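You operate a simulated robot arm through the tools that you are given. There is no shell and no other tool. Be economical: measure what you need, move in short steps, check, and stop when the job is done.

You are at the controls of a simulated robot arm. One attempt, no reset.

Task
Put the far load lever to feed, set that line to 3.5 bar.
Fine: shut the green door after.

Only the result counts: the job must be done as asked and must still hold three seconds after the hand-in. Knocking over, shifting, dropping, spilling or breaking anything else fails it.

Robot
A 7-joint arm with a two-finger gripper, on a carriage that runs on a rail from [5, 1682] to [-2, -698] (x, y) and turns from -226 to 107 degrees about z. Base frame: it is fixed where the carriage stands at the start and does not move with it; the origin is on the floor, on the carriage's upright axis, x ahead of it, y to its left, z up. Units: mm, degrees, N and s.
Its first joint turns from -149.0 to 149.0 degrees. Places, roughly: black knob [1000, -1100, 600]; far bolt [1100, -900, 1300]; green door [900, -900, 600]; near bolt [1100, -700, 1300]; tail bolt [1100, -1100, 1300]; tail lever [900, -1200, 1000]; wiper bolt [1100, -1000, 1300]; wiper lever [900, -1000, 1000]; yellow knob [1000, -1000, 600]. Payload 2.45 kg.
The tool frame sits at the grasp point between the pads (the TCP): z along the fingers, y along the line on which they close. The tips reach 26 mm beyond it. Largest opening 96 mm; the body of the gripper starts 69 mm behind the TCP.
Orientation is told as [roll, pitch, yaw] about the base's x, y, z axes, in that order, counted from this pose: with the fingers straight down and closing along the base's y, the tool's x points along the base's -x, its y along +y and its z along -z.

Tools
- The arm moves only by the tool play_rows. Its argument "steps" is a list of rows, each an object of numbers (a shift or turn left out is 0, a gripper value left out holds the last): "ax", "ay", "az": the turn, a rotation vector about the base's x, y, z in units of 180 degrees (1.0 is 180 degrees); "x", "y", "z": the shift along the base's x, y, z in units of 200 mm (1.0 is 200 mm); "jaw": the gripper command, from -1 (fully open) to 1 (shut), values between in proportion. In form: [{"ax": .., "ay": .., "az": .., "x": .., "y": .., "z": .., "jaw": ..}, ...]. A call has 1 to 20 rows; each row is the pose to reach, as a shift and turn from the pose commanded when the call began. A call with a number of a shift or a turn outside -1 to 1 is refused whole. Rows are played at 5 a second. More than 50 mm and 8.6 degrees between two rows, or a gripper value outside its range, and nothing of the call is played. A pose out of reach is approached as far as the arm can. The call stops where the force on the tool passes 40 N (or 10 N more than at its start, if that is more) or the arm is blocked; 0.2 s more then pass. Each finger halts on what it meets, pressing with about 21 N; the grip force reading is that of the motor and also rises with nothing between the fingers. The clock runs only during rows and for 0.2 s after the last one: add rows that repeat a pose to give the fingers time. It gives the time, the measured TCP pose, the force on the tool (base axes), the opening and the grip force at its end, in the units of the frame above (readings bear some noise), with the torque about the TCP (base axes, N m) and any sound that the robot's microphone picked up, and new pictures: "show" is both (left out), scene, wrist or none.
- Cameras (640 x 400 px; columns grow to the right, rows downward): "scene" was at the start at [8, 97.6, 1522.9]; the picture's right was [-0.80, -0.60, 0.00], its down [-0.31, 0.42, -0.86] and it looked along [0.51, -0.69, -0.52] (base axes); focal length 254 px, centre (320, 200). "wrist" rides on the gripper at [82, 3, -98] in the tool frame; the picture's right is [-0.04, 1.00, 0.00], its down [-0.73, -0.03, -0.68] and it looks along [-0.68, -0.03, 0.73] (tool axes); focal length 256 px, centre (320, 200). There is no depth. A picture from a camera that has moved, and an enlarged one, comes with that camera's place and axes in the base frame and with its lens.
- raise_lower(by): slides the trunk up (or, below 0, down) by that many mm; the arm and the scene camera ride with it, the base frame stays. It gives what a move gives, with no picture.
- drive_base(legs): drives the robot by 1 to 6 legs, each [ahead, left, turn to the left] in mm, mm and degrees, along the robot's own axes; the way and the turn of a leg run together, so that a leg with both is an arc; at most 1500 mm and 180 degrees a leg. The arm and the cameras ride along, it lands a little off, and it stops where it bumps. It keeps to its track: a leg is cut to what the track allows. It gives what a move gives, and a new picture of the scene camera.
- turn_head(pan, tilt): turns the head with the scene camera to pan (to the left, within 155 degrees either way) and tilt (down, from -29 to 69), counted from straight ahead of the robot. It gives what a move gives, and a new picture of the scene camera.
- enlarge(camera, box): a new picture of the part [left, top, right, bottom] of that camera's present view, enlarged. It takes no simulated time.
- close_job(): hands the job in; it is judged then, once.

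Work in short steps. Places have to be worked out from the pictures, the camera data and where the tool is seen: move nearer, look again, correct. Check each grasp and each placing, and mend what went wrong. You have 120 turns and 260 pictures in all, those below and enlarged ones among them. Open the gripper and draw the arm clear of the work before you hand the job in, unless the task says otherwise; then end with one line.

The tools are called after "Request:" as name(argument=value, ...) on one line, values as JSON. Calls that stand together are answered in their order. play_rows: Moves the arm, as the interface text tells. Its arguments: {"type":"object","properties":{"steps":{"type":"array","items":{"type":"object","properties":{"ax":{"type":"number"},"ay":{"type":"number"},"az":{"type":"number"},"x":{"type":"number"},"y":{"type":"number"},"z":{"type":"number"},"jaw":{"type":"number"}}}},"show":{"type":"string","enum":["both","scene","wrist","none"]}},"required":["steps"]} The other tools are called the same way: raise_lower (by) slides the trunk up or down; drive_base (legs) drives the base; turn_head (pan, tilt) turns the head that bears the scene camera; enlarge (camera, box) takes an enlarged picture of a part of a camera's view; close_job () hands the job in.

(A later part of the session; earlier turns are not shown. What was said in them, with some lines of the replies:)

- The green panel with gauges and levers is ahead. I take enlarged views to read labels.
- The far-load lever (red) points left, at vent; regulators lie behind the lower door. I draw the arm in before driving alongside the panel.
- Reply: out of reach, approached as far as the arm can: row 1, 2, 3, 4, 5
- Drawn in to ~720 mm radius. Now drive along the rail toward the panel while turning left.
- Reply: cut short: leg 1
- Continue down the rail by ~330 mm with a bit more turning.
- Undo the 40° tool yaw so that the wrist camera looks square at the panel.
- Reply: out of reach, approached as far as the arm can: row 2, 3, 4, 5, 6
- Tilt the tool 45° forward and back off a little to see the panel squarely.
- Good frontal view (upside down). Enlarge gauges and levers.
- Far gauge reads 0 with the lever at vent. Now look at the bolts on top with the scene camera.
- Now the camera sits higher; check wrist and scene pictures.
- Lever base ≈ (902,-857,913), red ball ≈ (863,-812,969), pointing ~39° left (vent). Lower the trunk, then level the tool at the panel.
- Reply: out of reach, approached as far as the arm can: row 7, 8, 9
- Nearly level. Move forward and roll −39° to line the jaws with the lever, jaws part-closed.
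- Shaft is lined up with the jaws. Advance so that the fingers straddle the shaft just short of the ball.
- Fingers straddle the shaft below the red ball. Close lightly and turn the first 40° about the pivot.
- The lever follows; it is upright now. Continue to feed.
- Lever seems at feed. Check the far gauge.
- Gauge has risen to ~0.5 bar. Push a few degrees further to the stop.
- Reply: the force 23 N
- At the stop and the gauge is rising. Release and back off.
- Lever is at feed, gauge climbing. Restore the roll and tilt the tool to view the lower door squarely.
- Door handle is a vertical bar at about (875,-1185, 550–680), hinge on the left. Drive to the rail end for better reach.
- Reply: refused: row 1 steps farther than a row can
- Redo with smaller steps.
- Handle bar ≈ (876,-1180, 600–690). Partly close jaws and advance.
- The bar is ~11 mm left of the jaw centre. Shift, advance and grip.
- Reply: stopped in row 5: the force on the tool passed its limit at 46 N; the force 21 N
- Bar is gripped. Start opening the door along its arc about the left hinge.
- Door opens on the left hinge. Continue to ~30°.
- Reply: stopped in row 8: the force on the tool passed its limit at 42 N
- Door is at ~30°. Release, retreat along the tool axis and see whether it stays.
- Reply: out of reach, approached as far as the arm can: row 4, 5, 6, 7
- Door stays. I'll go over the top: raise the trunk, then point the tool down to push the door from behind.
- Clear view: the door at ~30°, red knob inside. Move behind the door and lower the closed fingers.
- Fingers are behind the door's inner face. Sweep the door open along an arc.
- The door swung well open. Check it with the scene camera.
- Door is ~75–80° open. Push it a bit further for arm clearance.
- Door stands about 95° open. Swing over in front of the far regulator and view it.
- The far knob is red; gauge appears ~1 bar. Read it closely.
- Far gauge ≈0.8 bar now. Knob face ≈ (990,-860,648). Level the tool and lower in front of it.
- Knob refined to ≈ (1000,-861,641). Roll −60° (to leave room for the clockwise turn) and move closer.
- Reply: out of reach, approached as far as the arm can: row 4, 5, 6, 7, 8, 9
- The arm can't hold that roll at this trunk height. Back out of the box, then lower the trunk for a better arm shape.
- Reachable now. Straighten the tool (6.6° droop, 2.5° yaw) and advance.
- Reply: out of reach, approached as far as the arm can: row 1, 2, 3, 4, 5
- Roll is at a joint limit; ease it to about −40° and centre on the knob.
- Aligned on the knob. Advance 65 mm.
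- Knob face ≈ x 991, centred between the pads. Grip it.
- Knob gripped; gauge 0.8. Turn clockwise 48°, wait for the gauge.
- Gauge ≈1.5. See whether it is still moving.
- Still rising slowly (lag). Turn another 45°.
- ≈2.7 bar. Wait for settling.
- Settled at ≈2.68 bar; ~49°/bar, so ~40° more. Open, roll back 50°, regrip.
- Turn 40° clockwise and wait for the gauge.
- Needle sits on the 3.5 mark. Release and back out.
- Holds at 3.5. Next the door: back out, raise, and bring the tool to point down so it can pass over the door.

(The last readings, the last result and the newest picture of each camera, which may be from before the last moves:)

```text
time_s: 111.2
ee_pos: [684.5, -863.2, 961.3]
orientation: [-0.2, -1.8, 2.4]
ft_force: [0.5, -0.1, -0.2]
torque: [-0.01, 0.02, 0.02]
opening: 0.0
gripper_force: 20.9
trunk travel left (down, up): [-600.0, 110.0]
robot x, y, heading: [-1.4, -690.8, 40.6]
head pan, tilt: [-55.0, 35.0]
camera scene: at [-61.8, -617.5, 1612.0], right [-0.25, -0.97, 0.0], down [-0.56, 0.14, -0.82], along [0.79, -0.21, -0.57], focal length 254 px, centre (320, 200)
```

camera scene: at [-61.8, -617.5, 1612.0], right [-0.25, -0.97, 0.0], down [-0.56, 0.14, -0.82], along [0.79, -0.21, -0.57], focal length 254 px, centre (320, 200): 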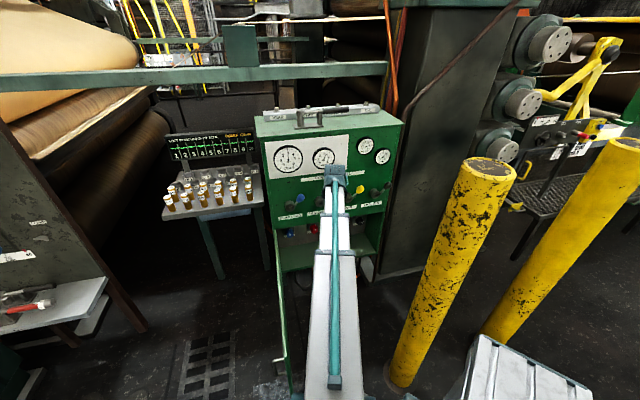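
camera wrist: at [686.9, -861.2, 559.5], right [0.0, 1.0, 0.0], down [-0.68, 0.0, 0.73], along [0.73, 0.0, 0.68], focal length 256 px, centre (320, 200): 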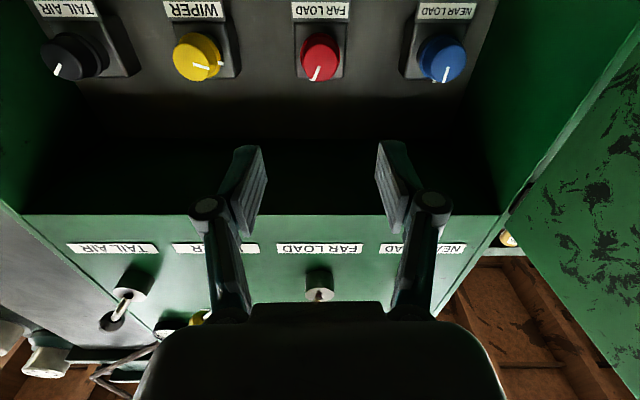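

Now drive back +350 mm along the rail; the arm passes above the open door.

Request:
drive_base(legs=[[227, 267, 0]])

Request:
play_rows(steps=[{}], show="wrist")

```text
time_s: 113.5
ee_pos: [685.9, -509.6, 960.3]
orientation: [0.0, -2.0, 2.6]
ft_force: [-0.3, 0.2, 0.8]
torque: [0.0, 0.0, 0.02]
opening: 0.0
gripper_force: 20.7
trunk travel left (down, up): [-600.0, 110.0]
robot x, y, heading: [0.1, -341.7, 40.2]
head pan, tilt: [-55.0, 35.0]
camera scene: at [-61.0, -265.4, 1611.9], right [-0.25, -0.97, 0.0], down [-0.56, 0.14, -0.82], along [0.79, -0.21, -0.57], focal length 254 px, centre (320, 200)
```

scene: 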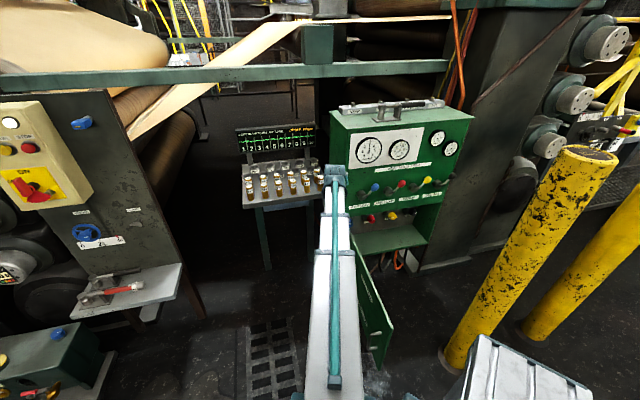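

```text
time_s: 113.9
ee_pos: [686.4, -510.6, 961.3]
orientation: [-0.1, -1.8, 2.4]
ft_force: [1.4, 0.0, -0.6]
torque: [-0.04, -0.02, 0.01]
opening: 0.0
gripper_force: 20.6
trunk travel left (down, up): [-600.0, 110.0]
robot x, y, heading: [0.0, -344.8, 40.3]
head pan, tilt: [-55.0, 35.0]
camera wrist: at [601.3, -509.4, 1057.0], right [0.0, 1.0, 0.0], down [0.71, 0.0, 0.7], along [0.7, 0.0, -0.71], focal length 256 px, centre (320, 200)
```

wrist: 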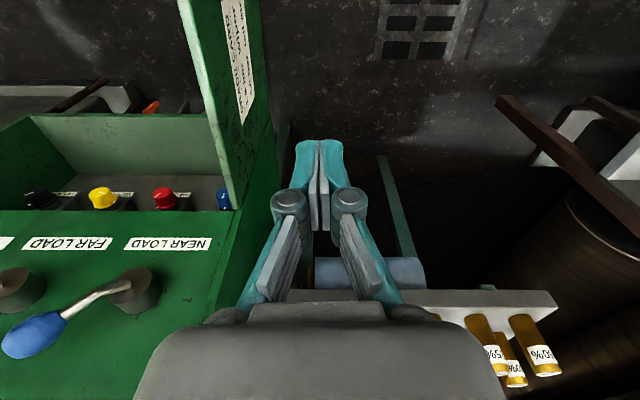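

Fingers are on the outer side of the door. Move back a bit and lower behind the door's outside.

Request:
play_rows(steps=[{"x": -0.2}, {"x": -0.4}, {"x": -0.65, "y": -0.05}, {"x": -0.65, "y": -0.05}], show="none")

Request:
raise_lower(by=-225)

Request:
play_rows(steps=[{"y": -0.1}], show="wrist")

```text
refused: row 3 steps farther than a row can; nothing moved
```

```text
time_s: 116.2
ee_pos: [685.6, -509.8, 736.7]
orientation: [-0.1, -1.9, 2.5]
ft_force: [-0.1, 0.3, 0.7]
torque: [0.02, -0.01, -0.02]
opening: 0.0
gripper_force: 21.1
trunk travel left (down, up): [-375.0, 335.0]
robot x, y, heading: [-1.1, -343.8, 40.2]
head pan, tilt: [-55.0, 35.0]
```

```text
time_s: 116.6
ee_pos: [686.4, -530.8, 735.4]
orientation: [-0.1, -1.8, 2.5]
ft_force: [-0.3, 0.6, -0.5]
torque: [0.0, -0.01, -0.02]
opening: 0.1
gripper_force: 20.7
trunk travel left (down, up): [-375.0, 335.0]
robot x, y, heading: [1.1, -344.2, 40.3]
head pan, tilt: [-55.0, 35.0]
camera wrist: at [601.5, -529.6, 832.1], right [0.0, 1.0, 0.0], down [0.71, 0.0, 0.7], along [0.7, 0.0, -0.71], focal length 256 px, centre (320, 200)
```

wrist: 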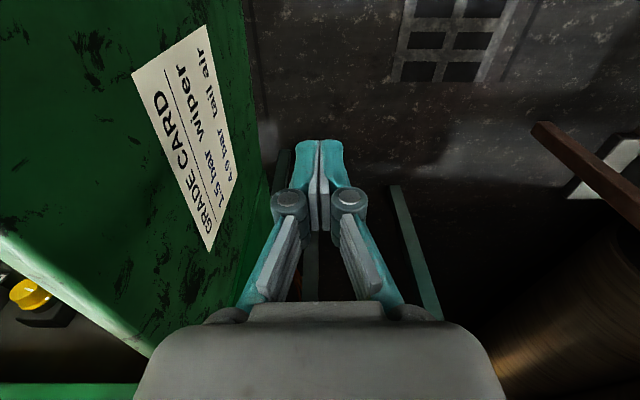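

Door face is just to the right. Sweep it shut, first part.

Request:
play_rows(steps=[{"x": -0.18, "y": -0.12}, {"x": -0.355, "y": -0.245}, {"x": -0.53, "y": -0.395}, {"x": -0.63, "y": -0.595}, {"x": -0.69, "y": -0.795}, {"x": -0.73, "y": -0.99}], show="wrist")

```text
time_s: 118.0
ee_pos: [539.5, -729.5, 735.9]
orientation: [-0.2, -1.9, 2.6]
ft_force: [-0.4, 0.4, 0.1]
torque: [0.02, 0.02, 0.01]
opening: 0.0
gripper_force: 20.8
trunk travel left (down, up): [-375.0, 335.0]
robot x, y, heading: [-1.5, -343.6, 40.6]
head pan, tilt: [-55.0, 35.0]
camera wrist: at [455.3, -728.2, 831.9], right [0.0, 1.0, 0.0], down [0.71, 0.0, 0.7], along [0.7, 0.0, -0.71], focal length 256 px, centre (320, 200)
```

wrist: 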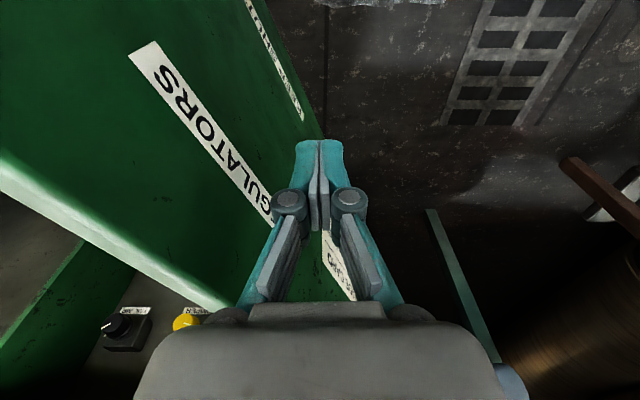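

Continue the sweep.

Request:
play_rows(steps=[{"x": 0.015, "y": -0.2}, {"x": 0.06, "y": -0.41}, {"x": 0.16, "y": -0.6}, {"x": 0.29, "y": -0.775}, {"x": 0.45, "y": -0.925}, {"x": 0.625, "y": -1.0}, {"x": 0.625, "y": -1.0}], show="both")

```text
time_s: 119.6
ee_pos: [665.1, -928.2, 735.9]
orientation: [-0.1, -1.9, 2.6]
ft_force: [0.4, 1.0, 1.0]
torque: [0.03, 0.05, 0.03]
opening: 0.1
gripper_force: 20.4
trunk travel left (down, up): [-375.0, 335.0]
robot x, y, heading: [-3.3, -344.2, 40.5]
head pan, tilt: [-55.0, 35.0]
camera scene: at [-60.7, -265.9, 1387.0], right [-0.25, -0.97, 0.0], down [-0.56, 0.14, -0.82], along [0.79, -0.21, -0.57], focal length 254 px, centre (320, 200)
camera wrist: at [580.5, -927.6, 832.4], right [0.0, 1.0, 0.0], down [0.71, 0.0, 0.7], along [0.7, 0.0, -0.71], focal length 256 px, centre (320, 200)
```

scene: 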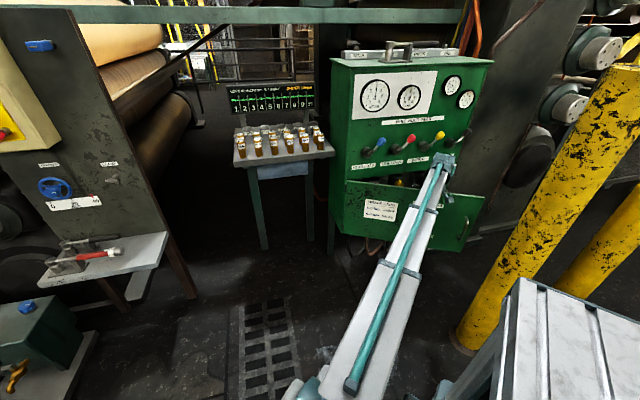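
wrist: 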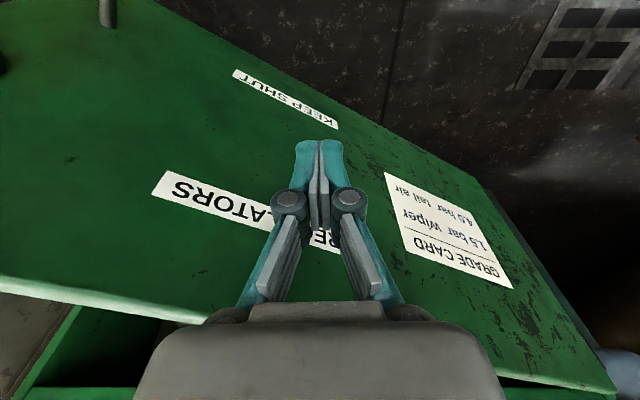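

Door ~30° open. Back off, level the tool, lower, then push it shut with the fingertips.

Request:
play_rows(steps=[{"x": -0.2}, {"x": -0.4}, {"x": -0.4, "ay": -0.045}, {"x": -0.4, "ay": -0.09}, {"x": -0.4, "ay": -0.135}, {"x": -0.4, "ay": -0.18}, {"x": -0.4, "ay": -0.225}, {"x": -0.4, "ay": -0.27}, {"x": -0.4, "ay": -0.315}, {"x": -0.4, "ay": -0.36}, {"x": -0.4, "ay": -0.405}, {"x": -0.4, "ay": -0.45}, {"x": -0.4, "ay": -0.485}], show="none")

Request:
raise_lower(by=-90)

Request:
play_rows(steps=[{"x": 0.1}], show="wrist")

```text
time_s: 122.4
ee_pos: [583.9, -928.3, 737.6]
orientation: [-75.3, -87.5, 75.3]
ft_force: [0.1, -0.3, 0.4]
torque: [-0.05, 0.01, -0.01]
opening: 0.0
gripper_force: 21.0
trunk travel left (down, up): [-375.0, 335.0]
robot x, y, heading: [-6.0, -343.9, 40.2]
head pan, tilt: [-55.0, 35.0]
```

```text
time_s: 123.7
ee_pos: [583.9, -926.5, 646.8]
orientation: [-72.6, -87.4, 72.6]
ft_force: [-0.2, -0.5, 0.2]
torque: [0.01, 0.01, 0.0]
opening: 0.0
gripper_force: 21.4
trunk travel left (down, up): [-285.0, 425.0]
robot x, y, heading: [-1.5, -346.7, 40.4]
head pan, tilt: [-55.0, 35.0]
```

```text
time_s: 124.1
ee_pos: [604.5, -926.9, 646.6]
orientation: [-72.4, -87.3, 72.4]
ft_force: [-1.2, 0.7, 0.5]
torque: [-0.02, -0.03, 0.04]
opening: 0.2
gripper_force: 21.2
trunk travel left (down, up): [-285.0, 425.0]
robot x, y, heading: [-0.7, -345.8, 40.3]
head pan, tilt: [-55.0, 35.0]
camera wrist: at [505.5, -927.5, 566.0], right [0.0, 1.0, 0.0], down [-0.67, 0.0, 0.74], along [0.74, 0.0, 0.67], focal length 256 px, centre (320, 200)
```

wrist: 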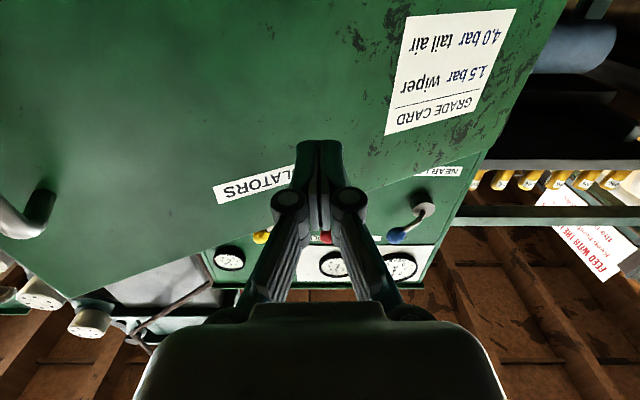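

Push forward toward the panel.

Request:
play_rows(steps=[{"x": 0.15}, {"x": 0.3}, {"x": 0.45, "y": -0.03}, {"x": 0.6, "y": -0.06}, {"x": 0.75, "y": -0.1}, {"x": 0.88, "y": -0.12}, {"x": 0.98, "y": -0.12}], show="wrist")

```text
time_s: 125.7
ee_pos: [801.2, -951.3, 645.7]
orientation: [-72.7, -87.3, 72.6]
ft_force: [-0.3, 0.9, 0.2]
torque: [0.01, 0.03, 0.01]
opening: 0.0
gripper_force: 21.2
trunk travel left (down, up): [-285.0, 425.0]
robot x, y, heading: [2.7, -342.4, 40.1]
head pan, tilt: [-55.0, 35.0]
camera wrist: at [701.6, -951.0, 566.0], right [0.0, 1.0, 0.0], down [-0.67, 0.0, 0.74], along [0.74, 0.0, 0.67], focal length 256 px, centre (320, 200)
```

wrist: 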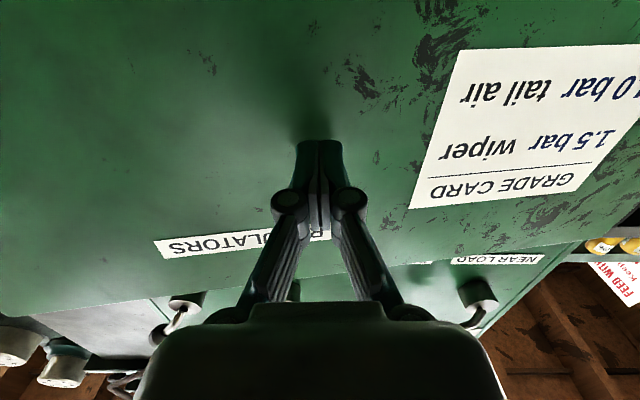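

Nearly shut; push the last ~60 mm gently until contact force rises.

Request:
play_rows(steps=[{"x": 0.08}, {"x": 0.16}, {"x": 0.22}, {"x": 0.27}, {"x": 0.32}, {"x": 0.36}, {"x": 0.4}, {"x": 0.44}], show="both")

```text
time_s: 127.0
ee_pos: [857.7, -951.1, 645.2]
orientation: [-72.0, -87.4, 72.0]
ft_force: [-6.2, 0.4, 2.4]
torque: [-0.02, -0.15, 0.06]
opening: 6.2
gripper_force: 28.1
trunk travel left (down, up): [-285.0, 425.0]
robot x, y, heading: [-3.5, -338.4, 40.5]
head pan, tilt: [-55.0, 35.0]
stopped in row 6: the force on the tool passed its limit at 52 N (the readings are from after the stop); the commanded pose is now the measured one
camera scene: at [-61.5, -265.3, 1297.0], right [-0.25, -0.97, 0.0], down [-0.55, 0.14, -0.82], along [0.79, -0.21, -0.57], focal length 254 px, centre (320, 200)
camera wrist: at [759.2, -950.8, 565.7], right [0.0, 1.0, 0.0], down [-0.67, 0.0, 0.74], along [0.74, 0.0, 0.67], focal length 256 px, centre (320, 200)
```

scene: 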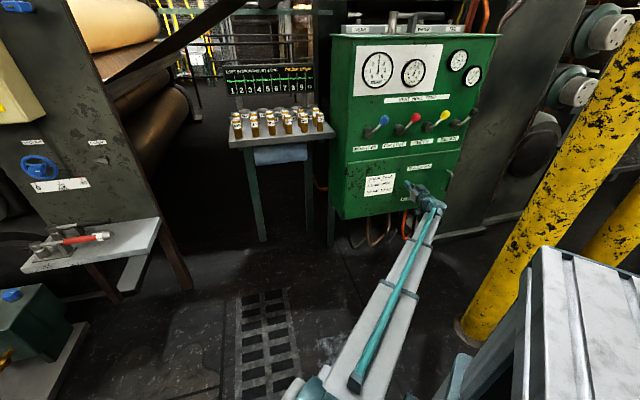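
wrist: 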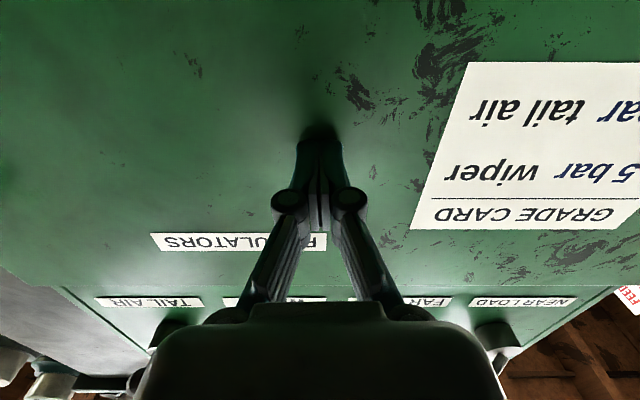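

Door hit its stop. Back off and open the gripper, then check everything.

Request:
play_rows(steps=[{"x": -0.1}, {"x": -0.3}, {"x": -0.5}, {"x": -0.7, "jaw": -0.5}, {"x": -0.9}, {"x": -1.0}, {"x": -1.0}], show="wrist")

Request:
turn_head(pan=-70, tilt=25)

Request:
enlarge(camera="scene", box=[240, 80, 420, 260])

```text
time_s: 128.6
ee_pos: [660.3, -951.3, 644.8]
orientation: [-70.2, -87.4, 70.3]
ft_force: [-0.4, -0.8, 0.0]
torque: [0.0, -0.02, 0.02]
opening: 71.8
gripper_force: 0.0
trunk travel left (down, up): [-285.0, 425.0]
robot x, y, heading: [-0.3, -344.5, 40.4]
head pan, tilt: [-55.0, 35.0]
camera wrist: at [560.5, -951.1, 565.1], right [0.0, 1.0, 0.0], down [-0.67, 0.0, 0.74], along [0.74, 0.0, 0.67], focal length 256 px, centre (320, 200)
```

wrist: 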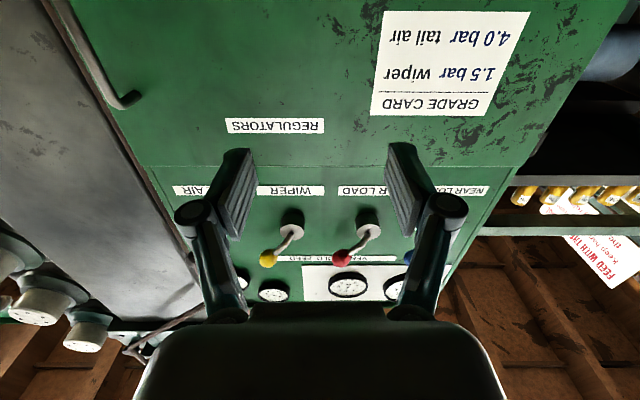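

```text
time_s: 129.3
ee_pos: [660.0, -951.8, 645.2]
orientation: [-70.4, -87.3, 70.4]
ft_force: [0.1, -0.3, 0.1]
torque: [0.01, 0.0, 0.0]
opening: 71.9
gripper_force: 0.0
trunk travel left (down, up): [-285.0, 425.0]
robot x, y, heading: [-3.7, -340.6, 40.4]
head pan, tilt: [-70.0, 25.0]
camera scene: at [-65.9, -288.8, 1312.7], right [-0.49, -0.87, 0.0], down [-0.37, 0.21, -0.91], along [0.79, -0.45, -0.42], focal length 254 px, centre (320, 200)
```

scene: 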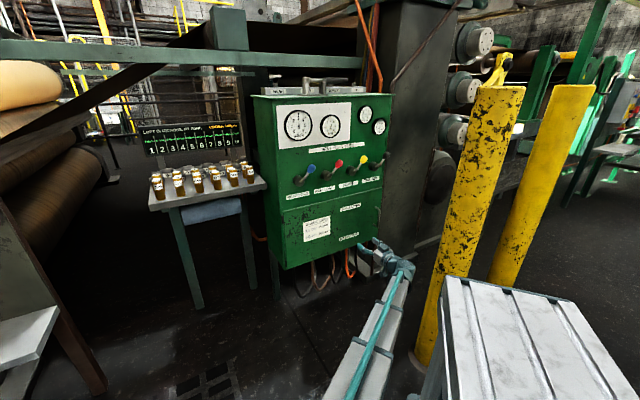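

```text
2.22 times, centred on (330, 170) of scene
camera zoom: at [-65.9, -288.8, 1312.7], right [-0.49, -0.87, 0.0], down [-0.37, 0.21, -0.91], along [0.79, -0.45, -0.42], focal length 565 px, centre (298, 267)
```

zoom: 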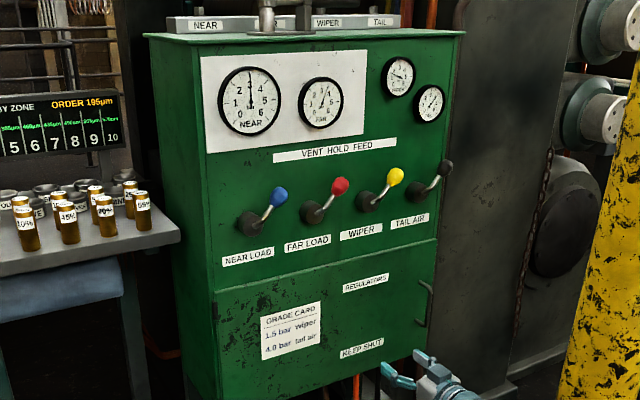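

Shut and all levers at feed; check the gauge and the door edge once more.

Request:
enlarge(camera="scene", box=[306, 108, 354, 144])

Request:
enlarge(camera="scene", box=[330, 170, 400, 250])

```text
11.11 times, centred on (330, 126) of scene
camera zoom: at [-65.9, -288.8, 1312.7], right [-0.49, -0.87, 0.0], down [-0.37, 0.21, -0.91], along [0.79, -0.45, -0.42], focal length 2826 px, centre (209, 1022)
```

zoom: 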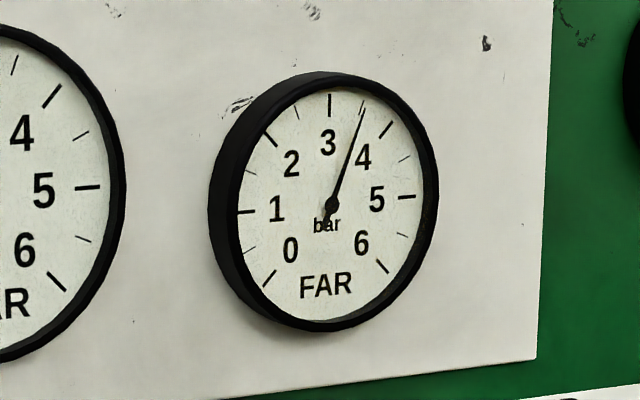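

```text
5.00 times, centred on (365, 210) of scene
camera zoom: at [-65.9, -288.8, 1312.7], right [-0.49, -0.87, 0.0], down [-0.37, 0.21, -0.91], along [0.79, -0.45, -0.42], focal length 1272 px, centre (95, 150)
```

zoom: 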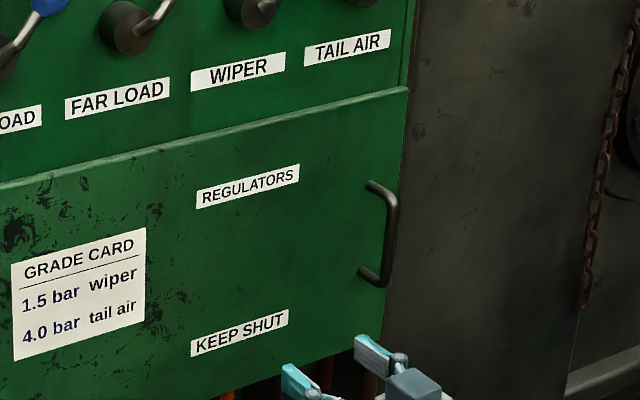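

Far gauge holds at 3.5 bar, lever at feed, door shut, arm clear. Handing in.

Request:
close_job()

```text
The job is handed in.
```

The far load lever is at feed, its line reads 3.5 bar on the far gauge, the green door is shut, and the arm is clear with the gripper open.
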